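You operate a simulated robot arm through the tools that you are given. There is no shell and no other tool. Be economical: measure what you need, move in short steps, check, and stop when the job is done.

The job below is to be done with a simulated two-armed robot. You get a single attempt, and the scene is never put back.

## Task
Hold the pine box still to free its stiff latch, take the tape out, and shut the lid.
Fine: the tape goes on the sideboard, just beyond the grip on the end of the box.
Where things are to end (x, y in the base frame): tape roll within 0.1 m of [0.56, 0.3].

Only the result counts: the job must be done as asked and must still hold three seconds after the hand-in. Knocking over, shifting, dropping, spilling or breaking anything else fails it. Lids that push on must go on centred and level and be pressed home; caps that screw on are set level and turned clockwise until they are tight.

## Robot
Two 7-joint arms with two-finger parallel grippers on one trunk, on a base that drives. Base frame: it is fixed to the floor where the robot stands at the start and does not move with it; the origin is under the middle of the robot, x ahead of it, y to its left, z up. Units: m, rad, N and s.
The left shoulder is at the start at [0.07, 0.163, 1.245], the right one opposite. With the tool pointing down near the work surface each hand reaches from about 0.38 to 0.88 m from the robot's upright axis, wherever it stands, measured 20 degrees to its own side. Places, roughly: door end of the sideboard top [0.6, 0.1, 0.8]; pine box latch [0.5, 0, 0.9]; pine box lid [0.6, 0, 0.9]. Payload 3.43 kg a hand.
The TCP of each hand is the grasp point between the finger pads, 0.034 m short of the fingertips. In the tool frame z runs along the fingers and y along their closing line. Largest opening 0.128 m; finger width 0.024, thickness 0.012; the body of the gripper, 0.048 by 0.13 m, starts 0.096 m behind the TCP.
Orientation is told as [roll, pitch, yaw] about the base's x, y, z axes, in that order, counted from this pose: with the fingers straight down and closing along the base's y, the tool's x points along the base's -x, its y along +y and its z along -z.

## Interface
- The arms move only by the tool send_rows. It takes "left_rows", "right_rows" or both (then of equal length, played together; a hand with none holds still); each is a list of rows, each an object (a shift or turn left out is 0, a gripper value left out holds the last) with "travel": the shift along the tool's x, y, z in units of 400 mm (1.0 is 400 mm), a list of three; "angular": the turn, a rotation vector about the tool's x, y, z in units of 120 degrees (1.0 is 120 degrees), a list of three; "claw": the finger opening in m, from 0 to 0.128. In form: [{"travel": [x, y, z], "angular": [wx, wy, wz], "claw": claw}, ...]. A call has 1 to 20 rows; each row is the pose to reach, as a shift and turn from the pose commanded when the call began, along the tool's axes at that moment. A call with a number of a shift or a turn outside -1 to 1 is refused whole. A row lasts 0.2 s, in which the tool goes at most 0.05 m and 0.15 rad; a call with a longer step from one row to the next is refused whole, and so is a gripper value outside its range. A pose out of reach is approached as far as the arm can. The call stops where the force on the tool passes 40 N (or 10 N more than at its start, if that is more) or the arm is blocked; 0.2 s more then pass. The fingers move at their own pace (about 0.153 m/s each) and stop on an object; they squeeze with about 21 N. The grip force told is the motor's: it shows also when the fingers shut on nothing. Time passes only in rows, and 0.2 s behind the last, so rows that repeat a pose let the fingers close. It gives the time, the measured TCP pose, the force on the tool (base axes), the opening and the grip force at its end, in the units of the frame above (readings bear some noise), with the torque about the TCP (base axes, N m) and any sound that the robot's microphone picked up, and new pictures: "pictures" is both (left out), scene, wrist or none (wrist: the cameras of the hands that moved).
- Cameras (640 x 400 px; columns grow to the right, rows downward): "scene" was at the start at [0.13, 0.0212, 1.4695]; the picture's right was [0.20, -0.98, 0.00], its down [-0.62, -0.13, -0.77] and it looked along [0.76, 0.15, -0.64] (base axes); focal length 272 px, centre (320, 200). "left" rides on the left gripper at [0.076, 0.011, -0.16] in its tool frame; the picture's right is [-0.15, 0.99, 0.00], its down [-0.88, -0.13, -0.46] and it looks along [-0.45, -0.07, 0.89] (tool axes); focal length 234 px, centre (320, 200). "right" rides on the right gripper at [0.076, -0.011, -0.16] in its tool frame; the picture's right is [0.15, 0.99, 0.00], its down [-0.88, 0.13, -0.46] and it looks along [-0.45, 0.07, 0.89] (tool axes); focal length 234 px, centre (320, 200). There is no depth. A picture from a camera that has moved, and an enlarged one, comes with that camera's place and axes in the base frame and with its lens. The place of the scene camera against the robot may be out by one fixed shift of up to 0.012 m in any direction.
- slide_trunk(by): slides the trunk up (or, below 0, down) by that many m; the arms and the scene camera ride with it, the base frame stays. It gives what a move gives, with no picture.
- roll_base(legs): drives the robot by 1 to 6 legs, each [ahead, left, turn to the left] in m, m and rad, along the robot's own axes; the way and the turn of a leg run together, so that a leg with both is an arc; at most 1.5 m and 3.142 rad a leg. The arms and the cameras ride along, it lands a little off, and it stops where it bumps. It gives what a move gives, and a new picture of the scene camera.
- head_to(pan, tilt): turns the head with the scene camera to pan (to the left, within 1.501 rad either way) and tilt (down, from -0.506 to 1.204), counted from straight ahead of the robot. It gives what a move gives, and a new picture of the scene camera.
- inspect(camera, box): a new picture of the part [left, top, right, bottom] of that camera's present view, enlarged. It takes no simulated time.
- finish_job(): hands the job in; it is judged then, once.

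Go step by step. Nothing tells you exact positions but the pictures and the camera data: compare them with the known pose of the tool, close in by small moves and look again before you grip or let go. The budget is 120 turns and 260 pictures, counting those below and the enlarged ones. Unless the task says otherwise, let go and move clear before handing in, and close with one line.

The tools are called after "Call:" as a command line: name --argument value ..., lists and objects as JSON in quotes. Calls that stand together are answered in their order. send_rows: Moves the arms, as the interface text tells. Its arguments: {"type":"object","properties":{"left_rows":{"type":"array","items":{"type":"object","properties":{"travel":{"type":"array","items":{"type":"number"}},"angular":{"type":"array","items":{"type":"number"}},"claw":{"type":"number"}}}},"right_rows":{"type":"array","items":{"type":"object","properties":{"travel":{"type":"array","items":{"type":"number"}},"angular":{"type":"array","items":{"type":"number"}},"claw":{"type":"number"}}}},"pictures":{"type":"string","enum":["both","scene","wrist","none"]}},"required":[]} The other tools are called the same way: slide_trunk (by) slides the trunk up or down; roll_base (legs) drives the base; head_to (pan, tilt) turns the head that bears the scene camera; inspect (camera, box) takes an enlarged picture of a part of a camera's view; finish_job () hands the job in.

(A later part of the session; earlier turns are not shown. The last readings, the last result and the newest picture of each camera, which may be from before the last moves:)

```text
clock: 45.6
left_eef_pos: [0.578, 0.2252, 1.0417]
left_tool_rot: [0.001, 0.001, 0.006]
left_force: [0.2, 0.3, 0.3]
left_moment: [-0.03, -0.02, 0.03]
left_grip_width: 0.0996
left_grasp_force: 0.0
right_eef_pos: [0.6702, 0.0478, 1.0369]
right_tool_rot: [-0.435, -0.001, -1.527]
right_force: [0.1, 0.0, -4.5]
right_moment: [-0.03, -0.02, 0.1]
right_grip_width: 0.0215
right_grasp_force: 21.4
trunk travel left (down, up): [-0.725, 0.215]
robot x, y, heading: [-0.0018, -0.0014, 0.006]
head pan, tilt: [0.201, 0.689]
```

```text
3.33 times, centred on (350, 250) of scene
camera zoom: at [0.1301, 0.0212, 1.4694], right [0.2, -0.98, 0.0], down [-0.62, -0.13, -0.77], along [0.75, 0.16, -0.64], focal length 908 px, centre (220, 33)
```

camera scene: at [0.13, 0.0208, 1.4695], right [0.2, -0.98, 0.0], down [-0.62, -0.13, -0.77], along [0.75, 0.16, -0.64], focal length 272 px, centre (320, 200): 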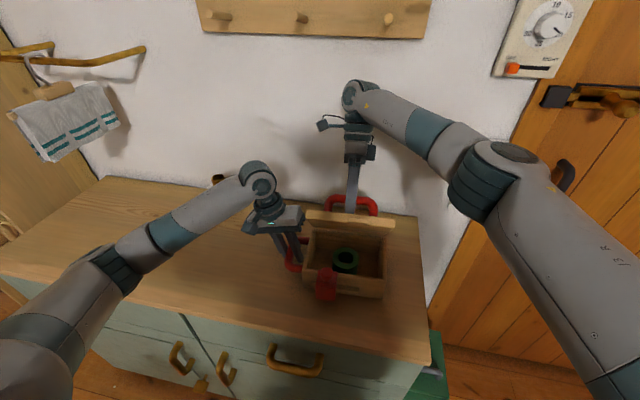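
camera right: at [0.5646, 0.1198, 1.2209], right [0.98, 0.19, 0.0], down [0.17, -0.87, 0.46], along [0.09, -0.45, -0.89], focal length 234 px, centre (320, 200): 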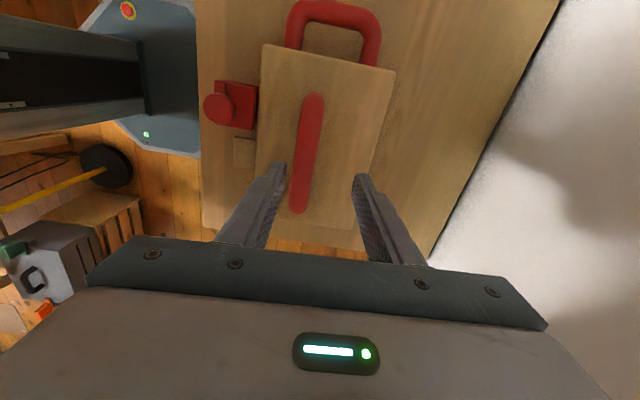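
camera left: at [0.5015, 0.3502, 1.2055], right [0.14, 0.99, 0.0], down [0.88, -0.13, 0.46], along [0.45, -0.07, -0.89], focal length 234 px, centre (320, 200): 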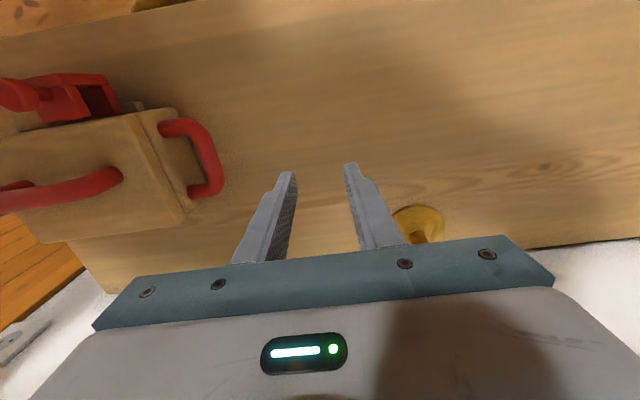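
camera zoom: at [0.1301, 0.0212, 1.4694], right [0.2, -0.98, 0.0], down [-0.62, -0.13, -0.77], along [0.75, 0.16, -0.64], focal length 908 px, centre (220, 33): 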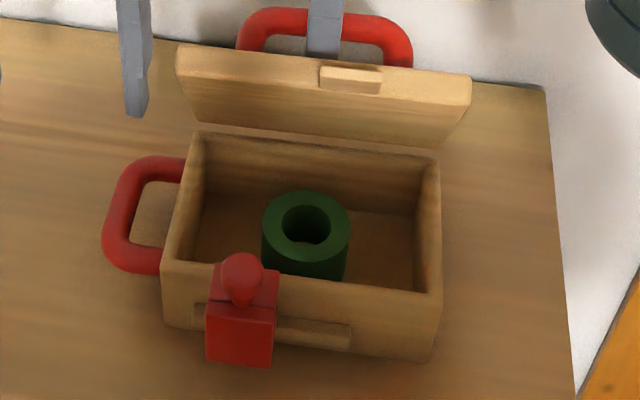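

The row step was slightly too long, so I'm resending with smaller steps.

Call:
send_rows --left_rows '[{"travel": [0.05, 0, -0.03], "angular": [0, -0.06, 0], "claw": 0.1}, {"travel": [0.1075, 0, -0.03], "angular": [0, -0.12, 0], "claw": 0.1}, {"travel": [0.1075, -0.09, -0.03], "angular": [0, -0.1667, 0], "claw": 0.1}, {"travel": [0.1075, -0.18, -0.03], "angular": [0, -0.1667, 0]}, {"travel": [0.1075, -0.27, -0.03], "angular": [0, -0.1667, 0]}, {"travel": [0.1075, -0.36, -0.01], "angular": [0, -0.1667, 0]}, {"travel": [0.1075, -0.4525, 0.0], "angular": [0, -0.1667, 0]}, {"travel": [0.1075, -0.4525, 0.0], "angular": [0, -0.1667, 0]}]' --pictures "both"

Call:
inspect --camera "left" --box '[200, 80, 440, 230]'

Call:
inspect --camera "scene" --box '[270, 190, 430, 310]'

```text
clock: 47.4
left_eef_pos: [0.5364, 0.0434, 1.0418]
left_tool_rot: [-0.002, -0.349, 0.006]
left_force: [-1.1, 0.3, 0.1]
left_moment: [-0.03, -0.03, 0.01]
left_grip_width: 0.0998
left_grasp_force: 0.1
right_eef_pos: [0.6701, 0.0463, 1.0369]
right_tool_rot: [-0.437, -0.001, -1.527]
right_force: [0.3, -0.3, -3.4]
right_moment: [0.07, -0.13, 0.18]
right_grip_width: 0.0216
right_grasp_force: 20.7
trunk travel left (down, up): [-0.725, 0.215]
robot x, y, heading: [-0.0037, 0.0019, 0.0]
head pan, tilt: [0.201, 0.689]
camera scene: at [0.1299, 0.0217, 1.4695], right [0.2, -0.98, 0.0], down [-0.62, -0.13, -0.77], along [0.75, 0.16, -0.64], focal length 272 px, centre (320, 200)
camera left: at [0.4114, 0.0544, 1.1655], right [0.13, 0.99, 0.05], down [0.67, -0.13, 0.73], along [0.73, -0.06, -0.68], focal length 234 px, centre (320, 200)
```

scene: 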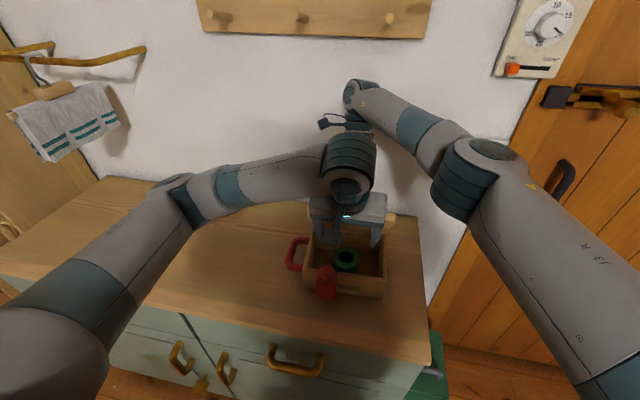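
left: 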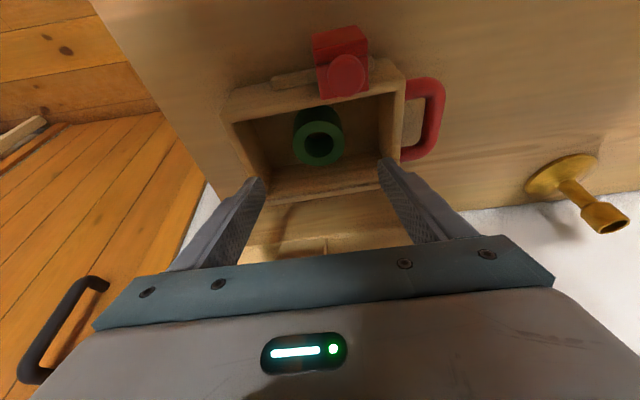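

```text
2.67 times, centred on (320, 155) of left
camera zoom: at [0.4114, 0.0544, 1.1655], right [0.13, 0.99, 0.05], down [0.67, -0.13, 0.73], along [0.73, -0.06, -0.68], focal length 624 px, centre (320, 320)
```

zoom: 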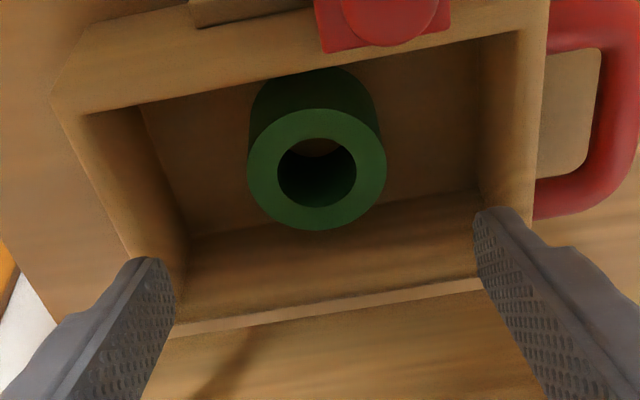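

```text
3.33 times, centred on (350, 250) of scene
camera zoom: at [0.1299, 0.0217, 1.4695], right [0.2, -0.98, 0.0], down [-0.62, -0.13, -0.77], along [0.75, 0.16, -0.64], focal length 908 px, centre (220, 33)
```

zoom: 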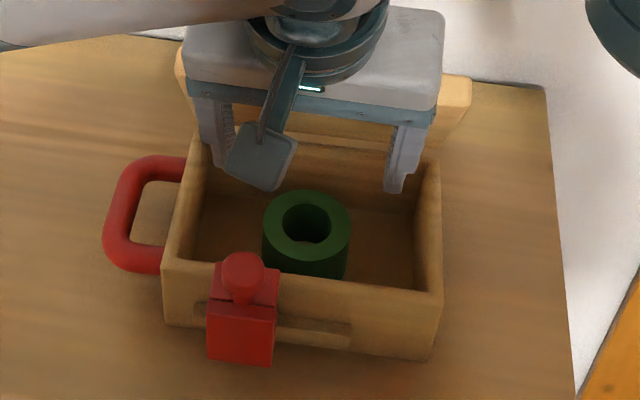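

The tape is centred near (0.576, 0.045), top z≈0.915. I'm descending along the tool axis into the box.

Call:
send_rows --left_rows '[{"travel": [0.007, 0.004, 0.1], "claw": 0.1}, {"travel": [0.014, 0.004, 0.2], "claw": 0.1}, {"travel": [0.0206, 0.004, 0.28], "claw": 0.1}, {"travel": [0.0206, 0.004, 0.345], "claw": 0.1}, {"travel": [0.0206, 0.004, 0.345], "claw": 0.1}]' --pictures "none"

Call:
inspect --camera "left" --box '[200, 80, 440, 230]'

Call:
inspect --camera "scene" --box '[270, 190, 430, 310]'

```text
clock: 48.1
left_eef_pos: [0.559, 0.0408, 0.954]
left_tool_rot: [-0.005, -0.35, -0.005]
left_force: [0.5, -0.2, -0.5]
left_moment: [-0.04, 0.0, 0.02]
left_grip_width: 0.1
left_grasp_force: 0.0
right_eef_pos: [0.6733, 0.0447, 1.0358]
right_tool_rot: [-0.425, -0.004, -1.535]
right_force: [-1.6, 0.0, 1.9]
right_moment: [-0.16, -0.08, -0.05]
right_grip_width: 0.0217
right_grasp_force: 20.6
trunk travel left (down, up): [-0.725, 0.215]
robot x, y, heading: [0.0039, 0.0028, 0.005]
head pan, tilt: [0.201, 0.689]
stopped in row 3 (left hand): the force on the tool passed its limit at 51 N (the readings are from after the stop); the commanded pose is now the measured one
```

```text
2.67 times, centred on (320, 155) of left
camera zoom: at [0.4332, 0.0545, 1.0773], right [0.14, 0.99, 0.05], down [0.67, -0.13, 0.73], along [0.73, -0.07, -0.68], focal length 624 px, centre (320, 320)
```

zoom: 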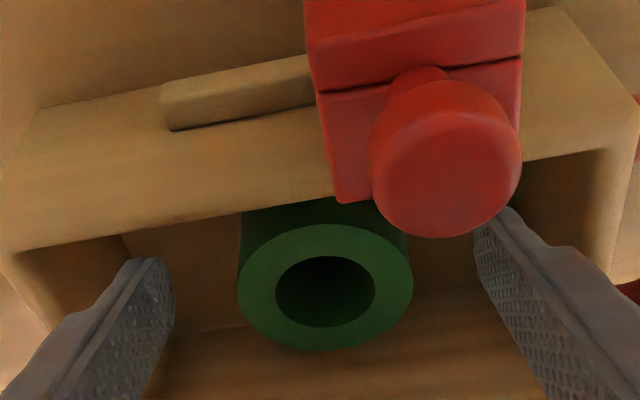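

```text
3.33 times, centred on (350, 250) of scene
camera zoom: at [0.1292, 0.0203, 1.4697], right [0.2, -0.98, 0.0], down [-0.62, -0.13, -0.77], along [0.76, 0.16, -0.64], focal length 908 px, centre (220, 33)
```

zoom: 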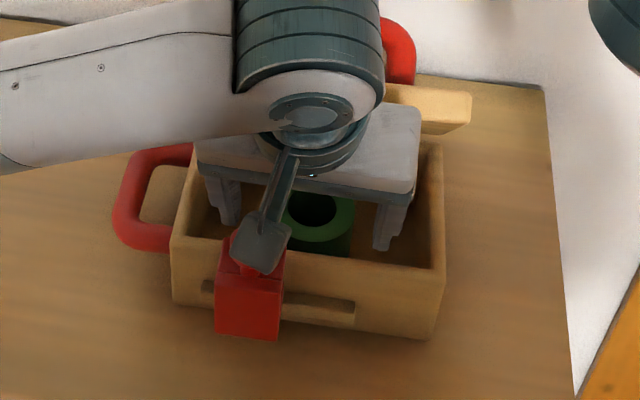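

The left hand bumped something and the box nudged back. I'm looking closely before moving again.

Call:
inspect --camera "scene" --box '[300, 200, 400, 280]'

Call:
inspect --camera "left" --box '[0, 0, 640, 400]'

Call:
inspect --camera "right" --box '[0, 0, 640, 400]'

```text
5.00 times, centred on (350, 240) of scene
camera zoom: at [0.1292, 0.0203, 1.4697], right [0.2, -0.98, 0.0], down [-0.62, -0.13, -0.77], along [0.76, 0.16, -0.64], focal length 1362 px, centre (170, 0)
```

zoom: 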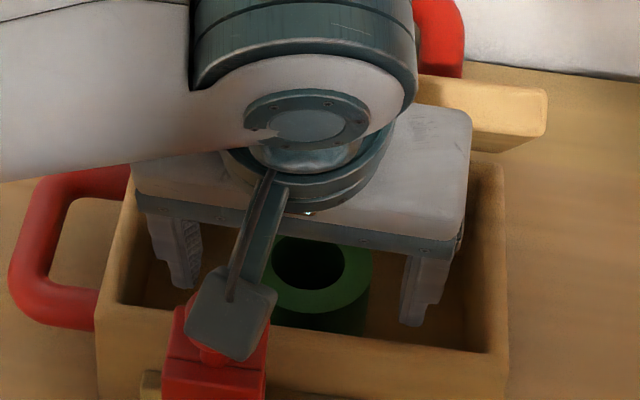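

```text
1.00 times, centred on (320, 200) of left (not enlarged: the box is as wide or as high as the picture)
camera zoom: at [0.4332, 0.0545, 1.0773], right [0.14, 0.99, 0.05], down [0.67, -0.13, 0.73], along [0.73, -0.07, -0.68], focal length 234 px, centre (320, 200)
```

zoom: 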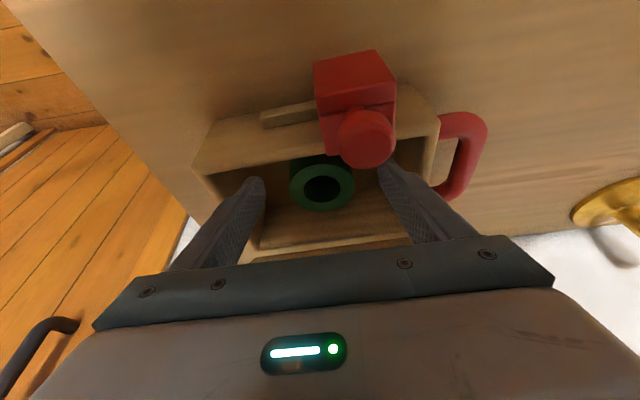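

```text
1.00 times, centred on (320, 200) of right (not enlarged: the box is as wide or as high as the picture)
camera zoom: at [0.7256, 0.1213, 1.1856], right [0.9, 0.18, -0.41], down [0.34, -0.87, 0.36], along [-0.29, -0.46, -0.84], focal length 234 px, centre (320, 200)
```

zoom: 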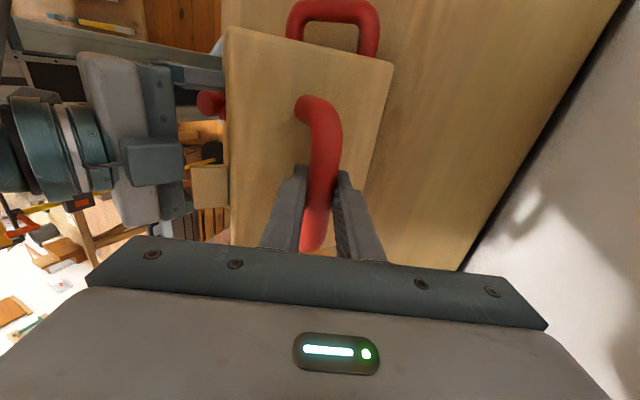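

The block on the lid-facing side of the left gripper hit the open lid's tab. I'm retracting the left hand, then I'll re-hold the box and open the lid further.

Call:
send_rows --left_rows '[{"travel": [0.01, 0, -0.1]}, {"travel": [0.02, 0, -0.2]}, {"travel": [0.03, 0, -0.3]}, {"travel": [0.03, 0.11, -0.3]}, {"travel": [0.03, 0.22, -0.3]}, {"travel": [0.03, 0.33, -0.3]}, {"travel": [0.03, 0.44, -0.3]}, {"travel": [0.03, 0.5, -0.3], "claw": 0.05}, {"travel": [0.03, 0.5, -0.3], "angular": [0, 0.06, 0], "claw": 0.05}, {"travel": [0.03, 0.5, -0.3], "angular": [0, 0.12, 0], "claw": 0.042}, {"travel": [0.03, 0.5, -0.3], "angular": [0, 0.1667, 0], "claw": 0.042}, {"travel": [0.03, 0.5, -0.3], "angular": [0, 0.1667, 0], "claw": 0.042}]' --pictures "scene"

Call:
inspect --camera "scene" --box '[270, 190, 430, 310]'

Call:
inspect --camera "left" --box '[100, 60, 420, 260]'

```text
clock: 50.7
left_eef_pos: [0.5069, 0.2432, 1.0611]
left_tool_rot: [-0.005, 0.002, -0.005]
left_force: [-0.1, -0.2, -0.2]
left_moment: [0.05, 0.02, 0.0]
left_grip_width: 0.0421
left_grasp_force: 0.0
right_eef_pos: [0.673, 0.0441, 1.0364]
right_tool_rot: [-0.423, -0.002, -1.535]
right_force: [-0.8, -2.0, 1.8]
right_moment: [-0.02, 0.01, 0.16]
right_grip_width: 0.0215
right_grasp_force: 20.9
trunk travel left (down, up): [-0.725, 0.215]
robot x, y, heading: [0.0018, -0.0013, 0.001]
head pan, tilt: [0.201, 0.689]
camera scene: at [0.129, 0.0204, 1.4696], right [0.2, -0.98, 0.0], down [-0.62, -0.13, -0.77], along [0.76, 0.16, -0.64], focal length 272 px, centre (320, 200)
```

scene: 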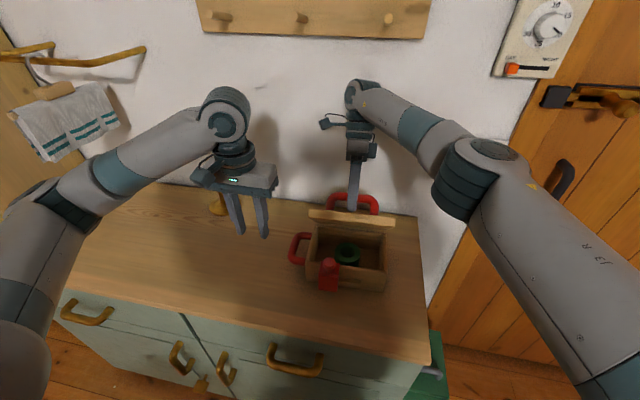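

```text
3.33 times, centred on (350, 250) of scene
camera zoom: at [0.129, 0.0204, 1.4696], right [0.2, -0.98, 0.0], down [-0.62, -0.13, -0.77], along [0.76, 0.16, -0.64], focal length 908 px, centre (220, 33)
```

zoom: 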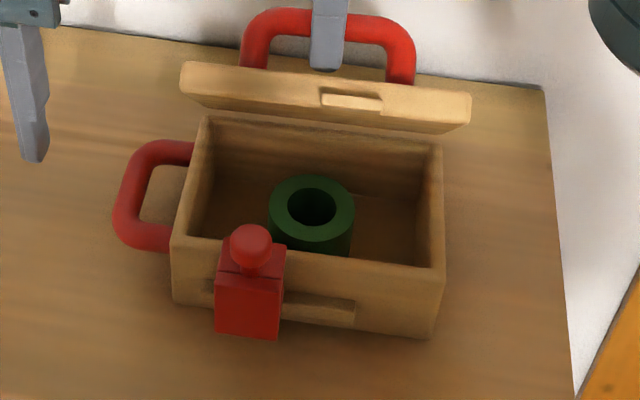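

```text
2.00 times, centred on (260, 160) of left
camera zoom: at [0.4318, 0.2554, 1.2209], right [0.15, 0.99, 0.0], down [0.88, -0.13, 0.46], along [0.45, -0.07, -0.89], focal length 468 px, centre (440, 280)
```

zoom: 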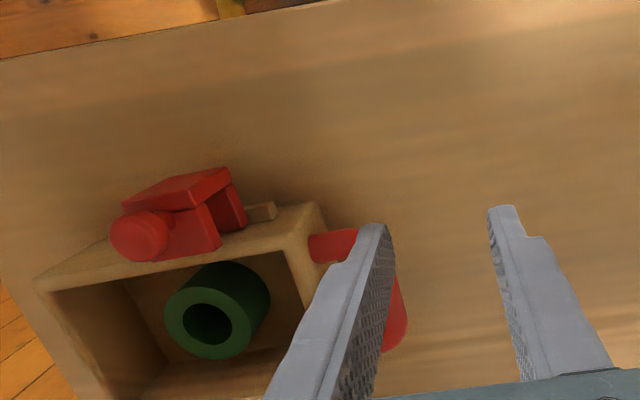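

The box is about 18 mm back again, with the bar near (0.598, 0.182). I'm going to the pre-grip pose.

Call:
send_rows --left_rows '[{"travel": [-0.08, 0, 0.03], "claw": 0.04}, {"travel": [-0.16, -0.03, 0.07], "angular": [0.06, 0, 0], "claw": 0.04}, {"travel": [-0.2275, -0.06, 0.12], "angular": [0.125, 0, 0], "claw": 0.04}, {"travel": [-0.2275, -0.08, 0.17], "angular": [0.125, 0, 0], "claw": 0.04}, {"travel": [-0.2275, -0.08, 0.17], "angular": [0.125, 0, 0], "claw": 0.04}]' --pictures "none"

Call:
inspect --camera "left" --box '[160, 60, 420, 230]'

```text
clock: 51.9
left_eef_pos: [0.5989, 0.2092, 0.9927]
left_tool_rot: [-0.265, -0.001, -0.006]
left_force: [0.5, -0.3, 0.8]
left_moment: [-0.03, 0.01, 0.04]
left_grip_width: 0.0398
left_grasp_force: 0.0
right_eef_pos: [0.6738, 0.0436, 1.0364]
right_tool_rot: [-0.426, -0.002, -1.535]
right_force: [-0.5, -1.8, 1.8]
right_moment: [0.01, -0.01, 0.17]
right_grip_width: 0.0218
right_grasp_force: 20.5
trunk travel left (down, up): [-0.725, 0.215]
robot x, y, heading: [-0.0006, 0.0012, 0.006]
head pan, tilt: [0.201, 0.689]
```

```text
2.35 times, centred on (290, 145) of left
camera zoom: at [0.5237, 0.2629, 1.1433], right [0.15, 0.95, -0.26], down [0.88, -0.01, 0.47], along [0.45, -0.3, -0.84], focal length 551 px, centre (391, 329)
```

zoom: 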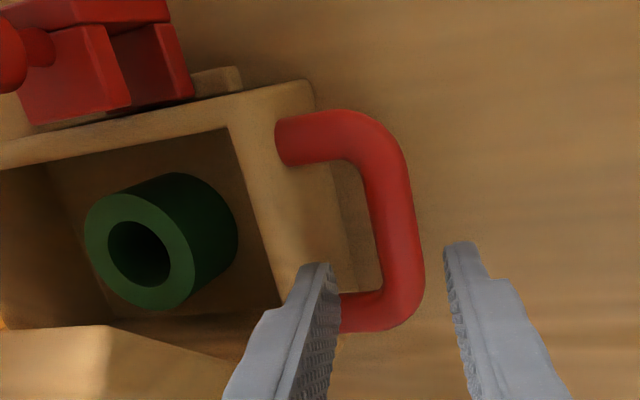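

The aim is good, so I'm descending and gripping.

Call:
send_rows --left_rows '[{"travel": [0, 0, 0.08], "claw": 0.04}, {"travel": [0, 0, 0.16], "claw": 0.04}, {"travel": [0, 0, 0.22], "claw": 0.04}, {"travel": [0, 0, 0.25], "claw": 0.04}, {"travel": [0, 0, 0.25], "claw": 0.0}, {"travel": [0, 0, 0.25], "claw": 0.0}, {"travel": [0, 0, 0.25], "claw": 0.0}]' --pictures "none"

```text
clock: 53.5
left_eef_pos: [0.5984, 0.1837, 0.8952]
left_tool_rot: [-0.266, 0.0, -0.006]
left_force: [-2.0, 6.8, 0.0]
left_moment: [0.02, 0.09, 0.52]
left_grip_width: 0.0223
left_grasp_force: 21.5
right_eef_pos: [0.673, 0.0443, 1.035]
right_tool_rot: [-0.424, -0.003, -1.537]
right_force: [-1.0, -6.7, 2.9]
right_moment: [0.15, 0.04, 0.09]
right_grip_width: 0.0218
right_grasp_force: 20.7
trunk travel left (down, up): [-0.725, 0.215]
robot x, y, heading: [-0.0007, 0.0004, 0.007]
head pan, tilt: [0.201, 0.689]
```

I'm pulling the box back 19 mm with the left hand while the right holds the handle, which opens the lid further.

Call:
send_rows --left_rows '[{"travel": [0.012, 0.002, 0]}, {"travel": [0.024, 0.004, 0]}, {"travel": [0.036, 0.006, 0]}, {"travel": [0.0475, 0.007, 0]}, {"travel": [0.0475, 0.007, 0]}]' --right_rows '[{"travel": [0.002, 0, 0]}, {"travel": [0.004, 0, 0]}, {"travel": [0.006, 0, 0]}, {"travel": [0.007, 0, 0]}, {"travel": [0.007, 0, 0]}]' --pictures "none"

Call:
inspect --camera "scene" --box '[270, 190, 430, 310]'

Call:
inspect --camera "right" --box '[160, 60, 480, 260]'

```text
clock: 54.7
left_eef_pos: [0.579, 0.1856, 0.8955]
left_tool_rot: [-0.267, -0.001, -0.005]
left_force: [7.7, -0.1, 0.8]
left_moment: [0.1, -0.48, 0.61]
left_grip_width: 0.023
left_grasp_force: 21.4
right_eef_pos: [0.6739, 0.0476, 1.0361]
right_tool_rot: [-0.424, -0.002, -1.537]
right_force: [-3.1, 0.5, 3.6]
right_moment: [0.59, 0.27, 0.2]
right_grip_width: 0.0215
right_grasp_force: 20.8
trunk travel left (down, up): [-0.725, 0.215]
robot x, y, heading: [-0.0041, -0.0034, 0.005]
head pan, tilt: [0.201, 0.689]
```

```text
3.33 times, centred on (350, 250) of scene
camera zoom: at [0.1295, 0.0207, 1.4696], right [0.2, -0.98, 0.0], down [-0.62, -0.13, -0.77], along [0.76, 0.16, -0.64], focal length 908 px, centre (220, 33)
```

zoom: 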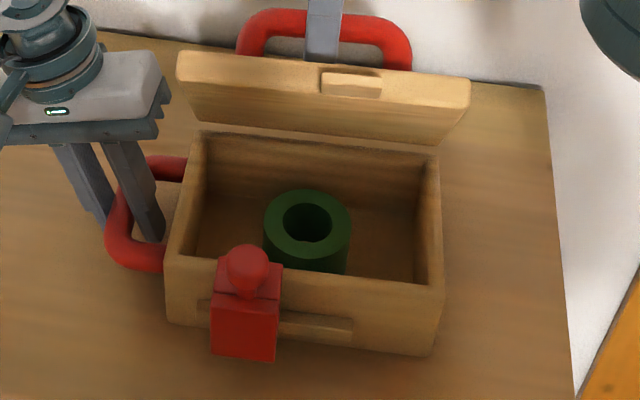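

```text
2.00 times, centred on (320, 160) of right
camera zoom: at [0.7253, 0.1253, 1.1854], right [0.9, 0.18, -0.41], down [0.34, -0.87, 0.36], along [-0.29, -0.46, -0.84], focal length 468 px, centre (320, 280)
```

zoom: 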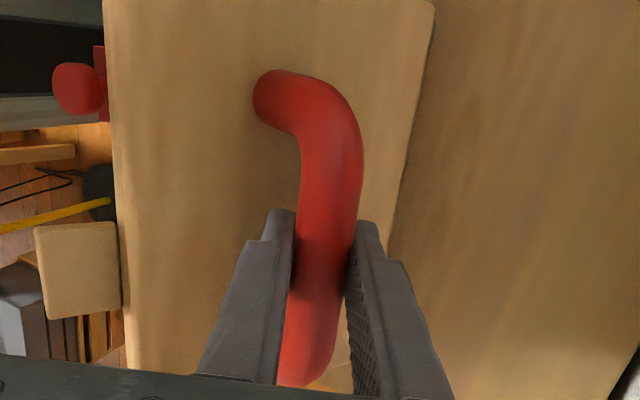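

The gripper needs a bit more lid clearance and more lean. I'm nudging the lid to about 84° with a slightly loosened, then renewed, handle grip.

Call:
send_rows --right_rows '[{"travel": [0, 0, -0.006], "claw": 0.028}, {"travel": [0, 0.013, -0.01], "angular": [-0.018, 0, 0], "claw": 0.028}, {"travel": [0, 0.026, -0.015], "angular": [-0.036, 0, 0], "claw": 0.028}, {"travel": [0, 0.03, -0.015], "angular": [-0.036, 0, 0], "claw": 0.028}, {"travel": [0, 0.03, -0.015], "angular": [-0.036, 0, 0], "claw": 0.0}, {"travel": [0, 0.03, -0.015], "angular": [-0.036, 0, 0], "claw": 0.0}]' --pictures "none"

Call:
inspect --camera "scene" --box '[270, 190, 430, 310]'

Call:
inspect --camera "right" --box '[0, 0, 640, 400]'

```text
clock: 56.1
left_eef_pos: [0.5787, 0.1854, 0.8946]
left_tool_rot: [-0.264, -0.002, -0.005]
left_force: [3.5, 0.6, 7.1]
left_moment: [-0.02, 0.24, 0.43]
left_grip_width: 0.0227
left_grasp_force: 21.4
right_eef_pos: [0.6865, 0.0475, 1.0369]
right_tool_rot: [-0.349, -0.002, -1.536]
right_force: [1.0, -1.7, 2.6]
right_moment: [0.31, 0.07, 0.38]
right_grip_width: 0.0219
right_grasp_force: 20.6
trunk travel left (down, up): [-0.725, 0.215]
robot x, y, heading: [-0.0008, -0.0038, 0.003]
head pan, tilt: [0.201, 0.689]
```

```text
3.33 times, centred on (350, 250) of scene
camera zoom: at [0.1291, 0.0203, 1.4696], right [0.2, -0.98, 0.0], down [-0.62, -0.13, -0.77], along [0.76, 0.16, -0.64], focal length 908 px, centre (220, 33)
```

zoom: 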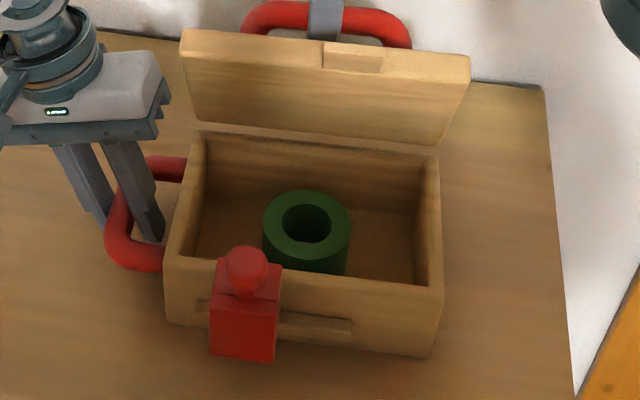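

```text
1.00 times, centred on (320, 200) of right (not enlarged: the box is as wide or as high as the picture)
camera zoom: at [0.7272, 0.1245, 1.19], right [0.92, 0.18, -0.34], down [0.31, -0.87, 0.39], along [-0.23, -0.46, -0.86], focal length 234 px, centre (320, 200)
```

zoom: 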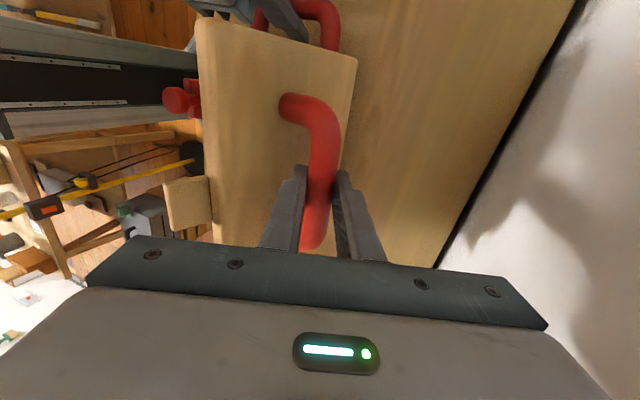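

That worked. I'm repeating it to bring the lid just past vertical.

Call:
send_rows --right_rows '[{"travel": [0, 0, -0.003], "claw": 0.028}, {"travel": [0, 0.009, -0.003], "angular": [-0.033, 0, 0], "claw": 0.028}, {"travel": [0, 0.0173, -0.003], "angular": [-0.0667, 0, 0], "claw": 0.028}, {"travel": [0, 0.0213, -0.003], "angular": [-0.0667, 0, 0], "claw": 0.028}, {"travel": [0, 0.0213, -0.003], "angular": [-0.0667, 0, 0], "claw": 0.0}, {"travel": [0, 0.0213, -0.003], "angular": [-0.0667, 0, 0], "claw": 0.0}]' --pictures "none"

Call:
inspect --camera "scene" --box '[270, 190, 430, 310]'

Call:
inspect --camera "right" --box '[160, 60, 480, 260]'

```text
clock: 57.5
left_eef_pos: [0.5798, 0.1867, 0.8959]
left_tool_rot: [-0.265, -0.001, -0.005]
left_force: [3.1, 1.0, 9.0]
left_moment: [0.0, 0.28, 0.44]
left_grip_width: 0.0227
left_grasp_force: 21.0
right_eef_pos: [0.694, 0.0476, 1.0344]
right_tool_rot: [-0.209, -0.002, -1.534]
right_force: [-0.8, -1.7, 0.5]
right_moment: [-0.03, 0.02, 0.44]
right_grip_width: 0.0216
right_grasp_force: 21.1
trunk travel left (down, up): [-0.725, 0.215]
robot x, y, heading: [0.001, -0.0029, -0.001]
head pan, tilt: [0.201, 0.689]
```

```text
3.33 times, centred on (350, 250) of scene
camera zoom: at [0.1292, 0.0203, 1.4696], right [0.2, -0.98, 0.0], down [-0.62, -0.13, -0.77], along [0.76, 0.16, -0.64], focal length 908 px, centre (220, 33)
```

zoom: 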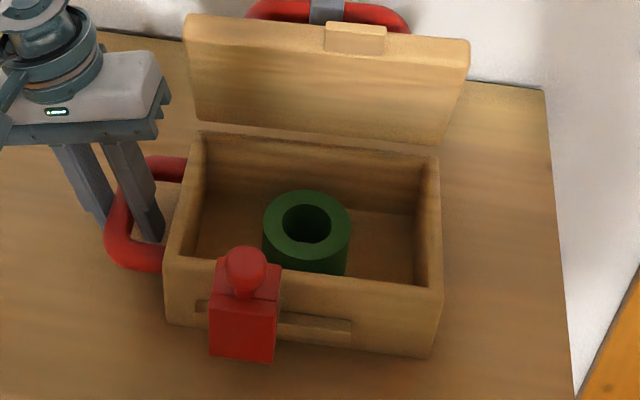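

```text
2.00 times, centred on (320, 160) of right
camera zoom: at [0.7139, 0.1239, 1.1925], right [0.96, 0.18, -0.21], down [0.25, -0.87, 0.42], along [-0.1, -0.46, -0.88], focal length 468 px, centre (320, 280)
```

zoom: 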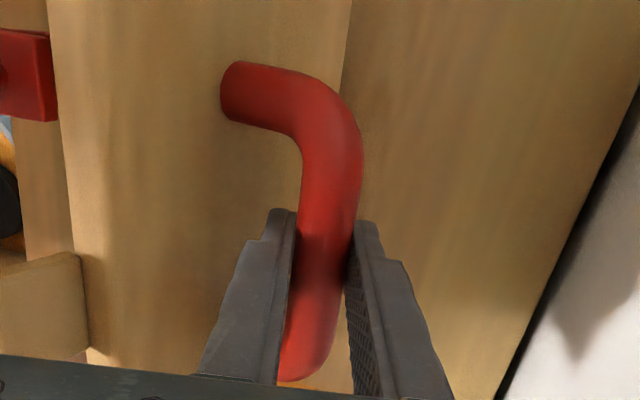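

The lid is upright. I'm releasing the end grip and backing the left hand out.

Call:
send_rows --left_rows '[{"claw": 0.04}, {"claw": 0.04}, {"travel": [0, 0, -0.08], "claw": 0.04}, {"travel": [0, 0, -0.18], "claw": 0.04}, {"travel": [0, 0, -0.28]}, {"travel": [0, 0, -0.38]}, {"travel": [0, 0, -0.38], "angular": [-0.06, 0, 0], "claw": 0.1}, {"travel": [0, 0, -0.38], "angular": [-0.125, 0, 0], "claw": 0.1}, {"travel": [0, 0, -0.38], "angular": [-0.125, 0, 0], "claw": 0.1}]' --pictures "none"

Call:
send_rows --left_rows '[{"travel": [0.07, 0, -0.03], "angular": [0, -0.07, 0], "claw": 0.1}, {"travel": [0.1375, 0, -0.03], "angular": [0, -0.14, 0], "claw": 0.1}, {"travel": [0.1375, -0.09, -0.03], "angular": [0, -0.2083, 0], "claw": 0.1}, {"travel": [0.1375, -0.18, -0.03], "angular": [0, -0.2083, 0]}, {"travel": [0.1375, -0.27, -0.03], "angular": [0, -0.2083, 0]}, {"travel": [0.1375, -0.36, -0.01], "angular": [0, -0.2083, 0]}, {"travel": [0.1375, -0.45, 0.0], "angular": [0, -0.2083, 0]}, {"travel": [0.1375, -0.45, 0.0], "angular": [0, -0.2083, 0]}]' --pictures "none"

Call:
inspect --camera "left" --box '[200, 60, 440, 210]'

Call:
inspect --camera "right" --box '[0, 0, 640, 400]'

Call:
inspect --camera "scene" --box '[270, 190, 430, 310]'

```text
clock: 59.5
left_eef_pos: [0.5783, 0.2269, 1.0415]
left_tool_rot: [-0.003, 0.0, -0.005]
left_force: [-0.3, 0.6, 0.0]
left_moment: [0.0, -0.03, 0.01]
left_grip_width: 0.1003
left_grasp_force: 0.1
right_eef_pos: [0.6951, 0.0475, 1.034]
right_tool_rot: [-0.21, -0.001, -1.535]
right_force: [-0.8, -1.0, 0.2]
right_moment: [0.39, 0.03, 0.3]
right_grip_width: 0.0215
right_grasp_force: 21.2
trunk travel left (down, up): [-0.725, 0.215]
robot x, y, heading: [0.0013, -0.0034, 0.002]
head pan, tilt: [0.201, 0.689]
```

```text
clock: 61.3
left_eef_pos: [0.5251, 0.0464, 1.0433]
left_tool_rot: [-0.005, -0.438, -0.003]
left_force: [-0.6, 0.2, 0.2]
left_moment: [0.0, -0.01, -0.01]
left_grip_width: 0.1001
left_grasp_force: 0.0
right_eef_pos: [0.6954, 0.0479, 1.0345]
right_tool_rot: [-0.209, -0.003, -1.536]
right_force: [-0.9, -2.3, 0.1]
right_moment: [0.08, -0.07, 0.22]
right_grip_width: 0.0216
right_grasp_force: 21.2
trunk travel left (down, up): [-0.725, 0.215]
robot x, y, heading: [-0.0018, -0.0, 0.002]
head pan, tilt: [0.201, 0.689]
```

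```text
2.67 times, centred on (320, 135) of left
camera zoom: at [0.3887, 0.0608, 1.155], right [0.14, 0.99, 0.06], down [0.6, -0.13, 0.79], along [0.79, -0.07, -0.62], focal length 624 px, centre (320, 373)
```

zoom: 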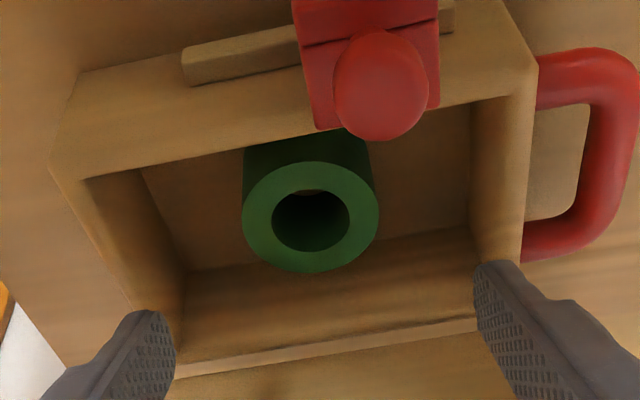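

```text
1.00 times, centred on (320, 200) of right (not enlarged: the box is as wide or as high as the picture)
camera zoom: at [0.7144, 0.1243, 1.1924], right [0.96, 0.18, -0.21], down [0.25, -0.87, 0.42], along [-0.1, -0.46, -0.88], focal length 234 px, centre (320, 200)
```

zoom: 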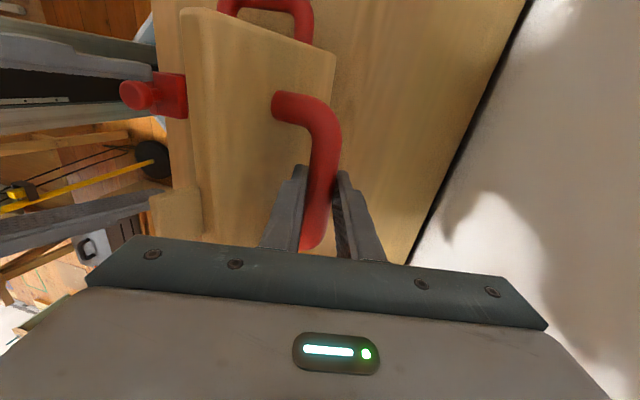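

```text
3.33 times, centred on (350, 250) of scene
camera zoom: at [0.1295, 0.0212, 1.4695], right [0.2, -0.98, 0.0], down [-0.62, -0.13, -0.77], along [0.76, 0.16, -0.64], focal length 908 px, centre (220, 33)
```

zoom: 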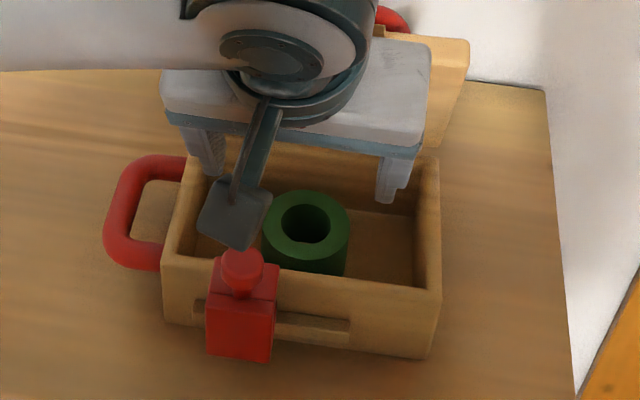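

The tape is at (0.576, 0.045). I'm descending along the 25° lean.

Call:
send_rows --left_rows '[{"travel": [0.006, -0.003, 0.08], "claw": 0.1}, {"travel": [0.01, -0.003, 0.16], "claw": 0.1}, {"travel": [0.015, -0.003, 0.24], "claw": 0.1}, {"travel": [0.0185, -0.003, 0.3], "claw": 0.1}, {"travel": [0.0185, -0.003, 0.345], "claw": 0.1}, {"travel": [0.0185, -0.003, 0.345], "claw": 0.1}]' --pictures "none"

Call:
inspect --camera "scene" --box '[270, 190, 430, 310]'

Call:
inspect --camera "left" --box '[200, 80, 440, 230]'

```text
clock: 62.7
left_eef_pos: [0.5751, 0.0433, 0.9135]
left_tool_rot: [-0.004, -0.436, -0.003]
left_force: [-0.6, 0.2, -0.6]
left_moment: [0.0, -0.04, -0.01]
left_grip_width: 0.1
left_grasp_force: 0.0
right_eef_pos: [0.696, 0.0491, 1.0345]
right_tool_rot: [-0.211, -0.002, -1.536]
right_force: [0.7, -3.2, 0.1]
right_moment: [0.08, -0.05, 0.17]
right_grip_width: 0.0215
right_grasp_force: 20.6
trunk travel left (down, up): [-0.725, 0.215]
robot x, y, heading: [-0.0003, -0.0026, 0.002]
head pan, tilt: [0.201, 0.689]
```

```text
3.33 times, centred on (350, 250) of scene
camera zoom: at [0.1297, 0.0203, 1.4695], right [0.2, -0.98, 0.0], down [-0.62, -0.13, -0.77], along [0.75, 0.16, -0.64], focal length 908 px, centre (220, 33)
```

zoom: 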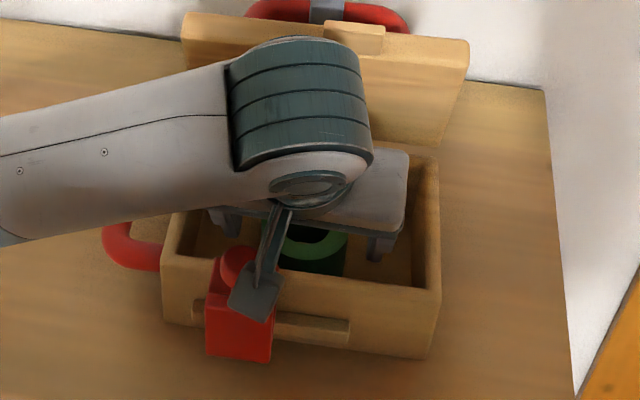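

```text
2.67 times, centred on (320, 155) of left
camera zoom: at [0.4401, 0.0565, 1.026], right [0.14, 0.99, 0.06], down [0.6, -0.13, 0.79], along [0.78, -0.07, -0.62], focal length 624 px, centre (320, 320)
```

zoom: 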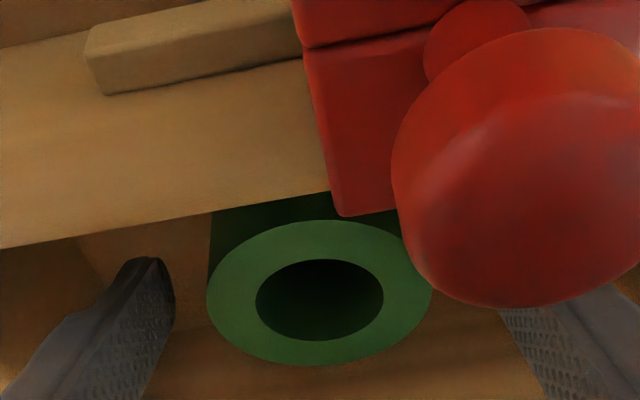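

There was no contact and the tape is between the fingers. I'm closing.

Call:
send_rows --left_rows '[{"claw": 0.08}, {"claw": 0.0}, {"claw": 0.0}, {"claw": 0.0}]' --pictures "none"

Call:
inspect --camera "left" --box '[200, 80, 440, 230]'

```text
clock: 63.7
left_eef_pos: [0.5758, 0.0436, 0.9137]
left_tool_rot: [-0.006, -0.437, -0.004]
left_force: [0.0, 0.6, 0.3]
left_moment: [-0.01, 0.02, -0.03]
left_grip_width: 0.0678
left_grasp_force: 21.0
right_eef_pos: [0.6947, 0.0477, 1.034]
right_tool_rot: [-0.209, -0.002, -1.536]
right_force: [1.0, -2.3, 0.5]
right_moment: [-0.02, -0.05, 0.16]
right_grip_width: 0.0218
right_grasp_force: 21.2
trunk travel left (down, up): [-0.725, 0.215]
robot x, y, heading: [0.0004, 0.002, 0.002]
head pan, tilt: [0.201, 0.689]
```

```text
2.67 times, centred on (320, 155) of left
camera zoom: at [0.4399, 0.0564, 1.0263], right [0.14, 0.99, 0.06], down [0.6, -0.13, 0.79], along [0.78, -0.07, -0.62], focal length 624 px, centre (320, 320)
```

zoom: 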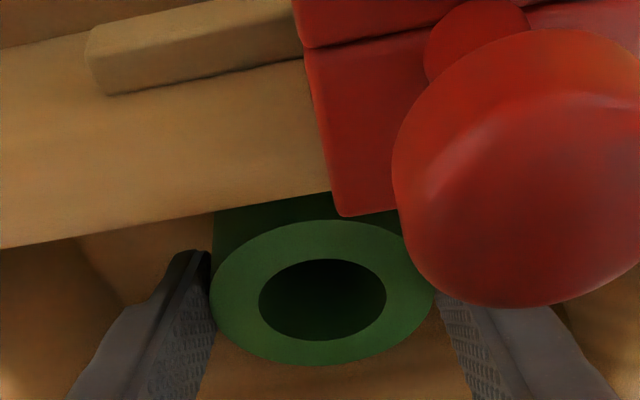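

The tape is gripped (68 mm across). I'm lifting it out mostly straight up.

Call:
send_rows --left_rows '[{"travel": [-0.031, 0, -0.096]}, {"travel": [-0.062, 0, -0.192]}, {"travel": [-0.082, 0, -0.29]}, {"travel": [-0.102, 0, -0.394]}, {"travel": [-0.102, 0, -0.394]}]' --pictures "scene"

Call:
inspect --camera "scene" --box '[270, 190, 430, 310]'

```text
clock: 64.9
left_eef_pos: [0.5458, 0.046, 1.0766]
left_tool_rot: [-0.003, -0.437, -0.002]
left_force: [-0.2, 0.5, 0.1]
left_moment: [0.03, 0.03, 0.02]
left_grip_width: 0.0
left_grasp_force: 21.1
right_eef_pos: [0.6953, 0.0479, 1.0342]
right_tool_rot: [-0.208, -0.001, -1.536]
right_force: [0.0, -2.2, 1.3]
right_moment: [0.13, 0.06, 0.15]
right_grip_width: 0.0216
right_grasp_force: 20.9
trunk travel left (down, up): [-0.725, 0.215]
robot x, y, heading: [0.0022, 0.0005, 0.007]
head pan, tilt: [0.201, 0.689]
camera scene: at [0.1296, 0.0204, 1.4695], right [0.2, -0.98, 0.0], down [-0.62, -0.13, -0.77], along [0.75, 0.16, -0.64], focal length 272 px, centre (320, 200)
```

scene: 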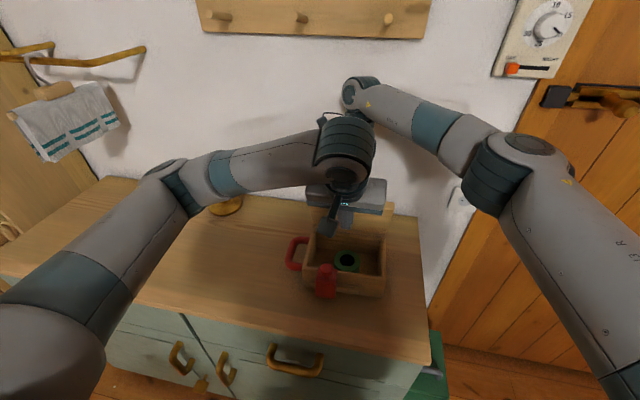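

```text
3.33 times, centred on (350, 250) of scene
camera zoom: at [0.1296, 0.0204, 1.4695], right [0.2, -0.98, 0.0], down [-0.62, -0.13, -0.77], along [0.75, 0.16, -0.64], focal length 908 px, centre (220, 33)
```

zoom: 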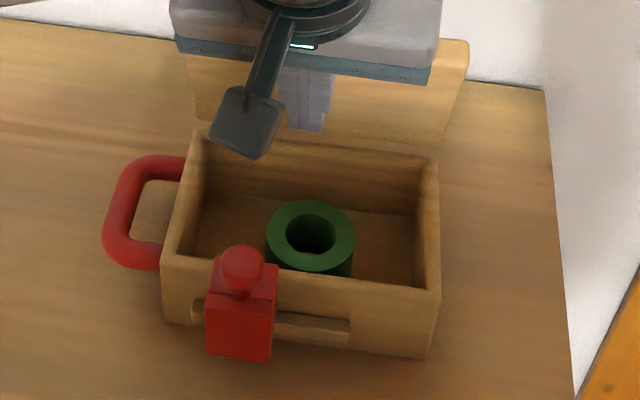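

The tape slipped because the grip was too high and off-centre along the lean. I'm reopening and re-measuring.

Call:
send_rows --left_rows '[{"travel": [0.02, 0, 0.05], "claw": 0.1}, {"travel": [0.05, 0, 0.08], "claw": 0.1}, {"travel": [0.05, 0, 0.08], "claw": 0.1}]' --pictures "none"

Call:
inspect --camera "left" --box '[200, 60, 440, 210]'

Call:
inspect --camera "scene" --box '[310, 220, 390, 270]'

```text
clock: 65.7
left_eef_pos: [0.5403, 0.0454, 1.0361]
left_tool_rot: [-0.005, -0.438, -0.004]
left_force: [0.5, -0.6, 0.9]
left_moment: [-0.01, 0.02, 0.01]
left_grip_width: 0.1
left_grasp_force: 0.1
right_eef_pos: [0.6954, 0.0474, 1.0346]
right_tool_rot: [-0.209, -0.001, -1.536]
right_force: [-0.6, -0.8, 0.4]
right_moment: [0.05, 0.01, 0.19]
right_grip_width: 0.0215
right_grasp_force: 20.6
trunk travel left (down, up): [-0.725, 0.215]
robot x, y, heading: [0.0015, -0.0015, 0.004]
head pan, tilt: [0.201, 0.689]
```

```text
2.67 times, centred on (320, 135) of left
camera zoom: at [0.4047, 0.0585, 1.1484], right [0.14, 0.99, 0.06], down [0.6, -0.13, 0.79], along [0.79, -0.07, -0.61], focal length 624 px, centre (320, 373)
```

zoom: 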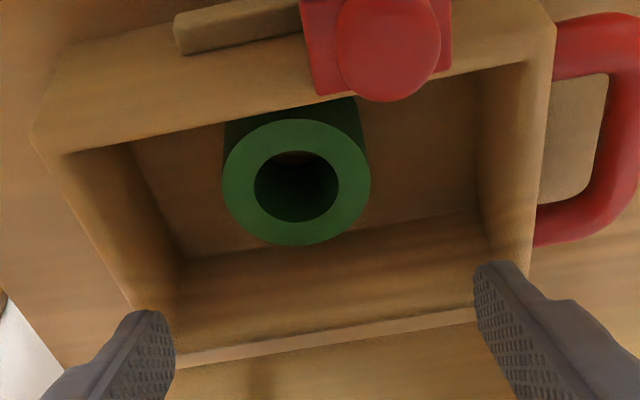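

```text
8.00 times, centred on (350, 245) of scene
camera zoom: at [0.1295, 0.0205, 1.4695], right [0.2, -0.98, 0.0], down [-0.62, -0.13, -0.77], along [0.76, 0.16, -0.64], focal length 2179 px, centre (80, -160)
```

zoom: 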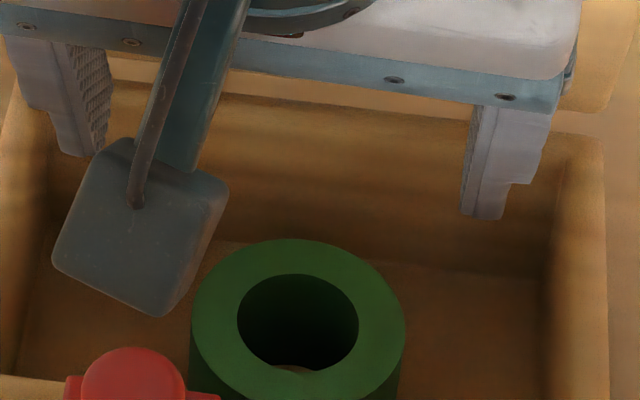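

The tape is now at about (0.567, 0.040). I'm going deeper with the contact centred on its axis.

Call:
send_rows --left_rows '[{"travel": [0.022, -0.0125, 0.08], "claw": 0.1}, {"travel": [0.045, -0.0125, 0.16], "claw": 0.1}, {"travel": [0.067, -0.0125, 0.24], "claw": 0.1}, {"travel": [0.08, -0.0125, 0.29], "claw": 0.1}, {"travel": [0.0897, -0.0125, 0.3254], "claw": 0.1}, {"travel": [0.0897, -0.0125, 0.3254], "claw": 0.1}]' --pictures "none"

Call:
inspect --camera "left" --box '[200, 80, 440, 230]'

Call:
inspect --camera "scene" --box '[270, 190, 430, 310]'

```text
clock: 67.1
left_eef_pos: [0.5635, 0.0392, 0.9047]
left_tool_rot: [-0.004, -0.437, -0.004]
left_force: [0.2, 0.0, 0.1]
left_moment: [0.02, 0.02, -0.01]
left_grip_width: 0.0999
left_grasp_force: 0.0
right_eef_pos: [0.6954, 0.0486, 1.0332]
right_tool_rot: [-0.209, -0.003, -1.536]
right_force: [0.5, -0.3, -0.1]
right_moment: [0.01, -0.02, 0.21]
right_grip_width: 0.0219
right_grasp_force: 20.8
trunk travel left (down, up): [-0.725, 0.215]
robot x, y, heading: [0.0009, 0.0015, 0.003]
head pan, tilt: [0.201, 0.689]
```

```text
2.67 times, centred on (320, 155) of left
camera zoom: at [0.4272, 0.0531, 1.0156], right [0.14, 0.99, 0.06], down [0.6, -0.13, 0.79], along [0.78, -0.07, -0.62], focal length 624 px, centre (320, 320)
```

zoom: 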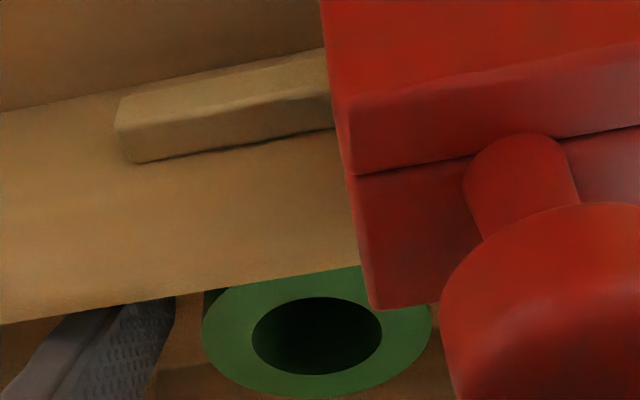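

```text
3.33 times, centred on (350, 250) of scene
camera zoom: at [0.1295, 0.0205, 1.4695], right [0.2, -0.98, 0.0], down [-0.62, -0.13, -0.77], along [0.76, 0.16, -0.64], focal length 908 px, centre (220, 33)
```

zoom: 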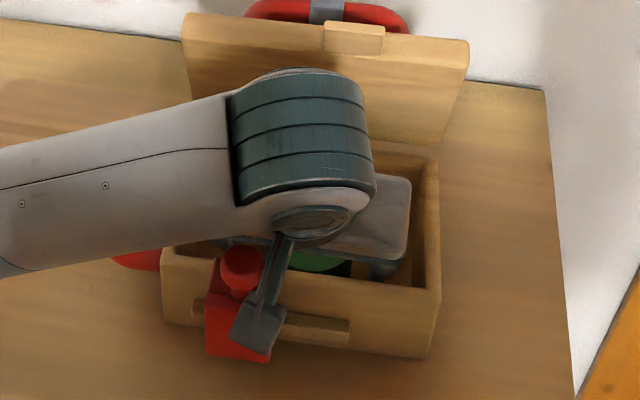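

The contact centre now matches the tape axis (x 0.571). I'm closing and making a small test lift.

Call:
send_rows --left_rows '[{"claw": 0.08}, {"claw": 0.0}, {"claw": 0.0}, {"claw": 0.0}, {"travel": [-0.011, 0, -0.0226]}, {"travel": [-0.022, 0, -0.046]}, {"travel": [-0.032, 0, -0.068]}, {"travel": [-0.032, 0, -0.068]}]' --pictures "none"

Call:
inspect --camera "left" --box '[200, 80, 440, 230]'

```text
clock: 68.9
left_eef_pos: [0.5633, 0.0403, 0.935]
left_tool_rot: [-0.006, -0.436, -0.003]
left_force: [-0.1, -0.3, -0.6]
left_moment: [0.03, -0.02, 0.02]
left_grip_width: 0.0671
left_grasp_force: 21.0
right_eef_pos: [0.6953, 0.0474, 1.035]
right_tool_rot: [-0.209, -0.003, -1.537]
right_force: [-0.2, 0.1, -0.2]
right_moment: [0.1, 0.04, 0.21]
right_grip_width: 0.0215
right_grasp_force: 20.5
trunk travel left (down, up): [-0.725, 0.215]
robot x, y, heading: [-0.0021, -0.0004, 0.004]
head pan, tilt: [0.201, 0.689]
```

```text
2.67 times, centred on (320, 155) of left
camera zoom: at [0.4277, 0.0527, 1.0475], right [0.14, 0.99, 0.06], down [0.6, -0.13, 0.79], along [0.78, -0.07, -0.62], focal length 624 px, centre (320, 320)
```

zoom: 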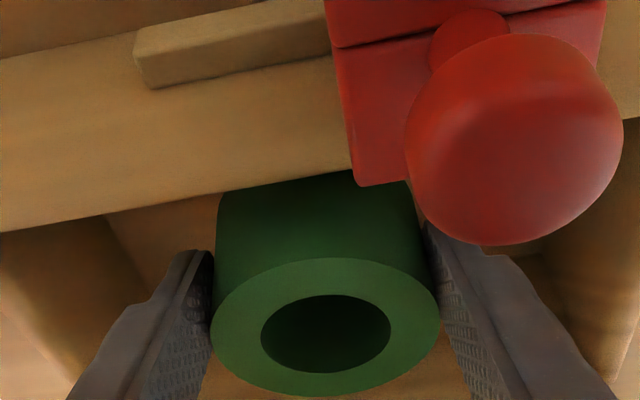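

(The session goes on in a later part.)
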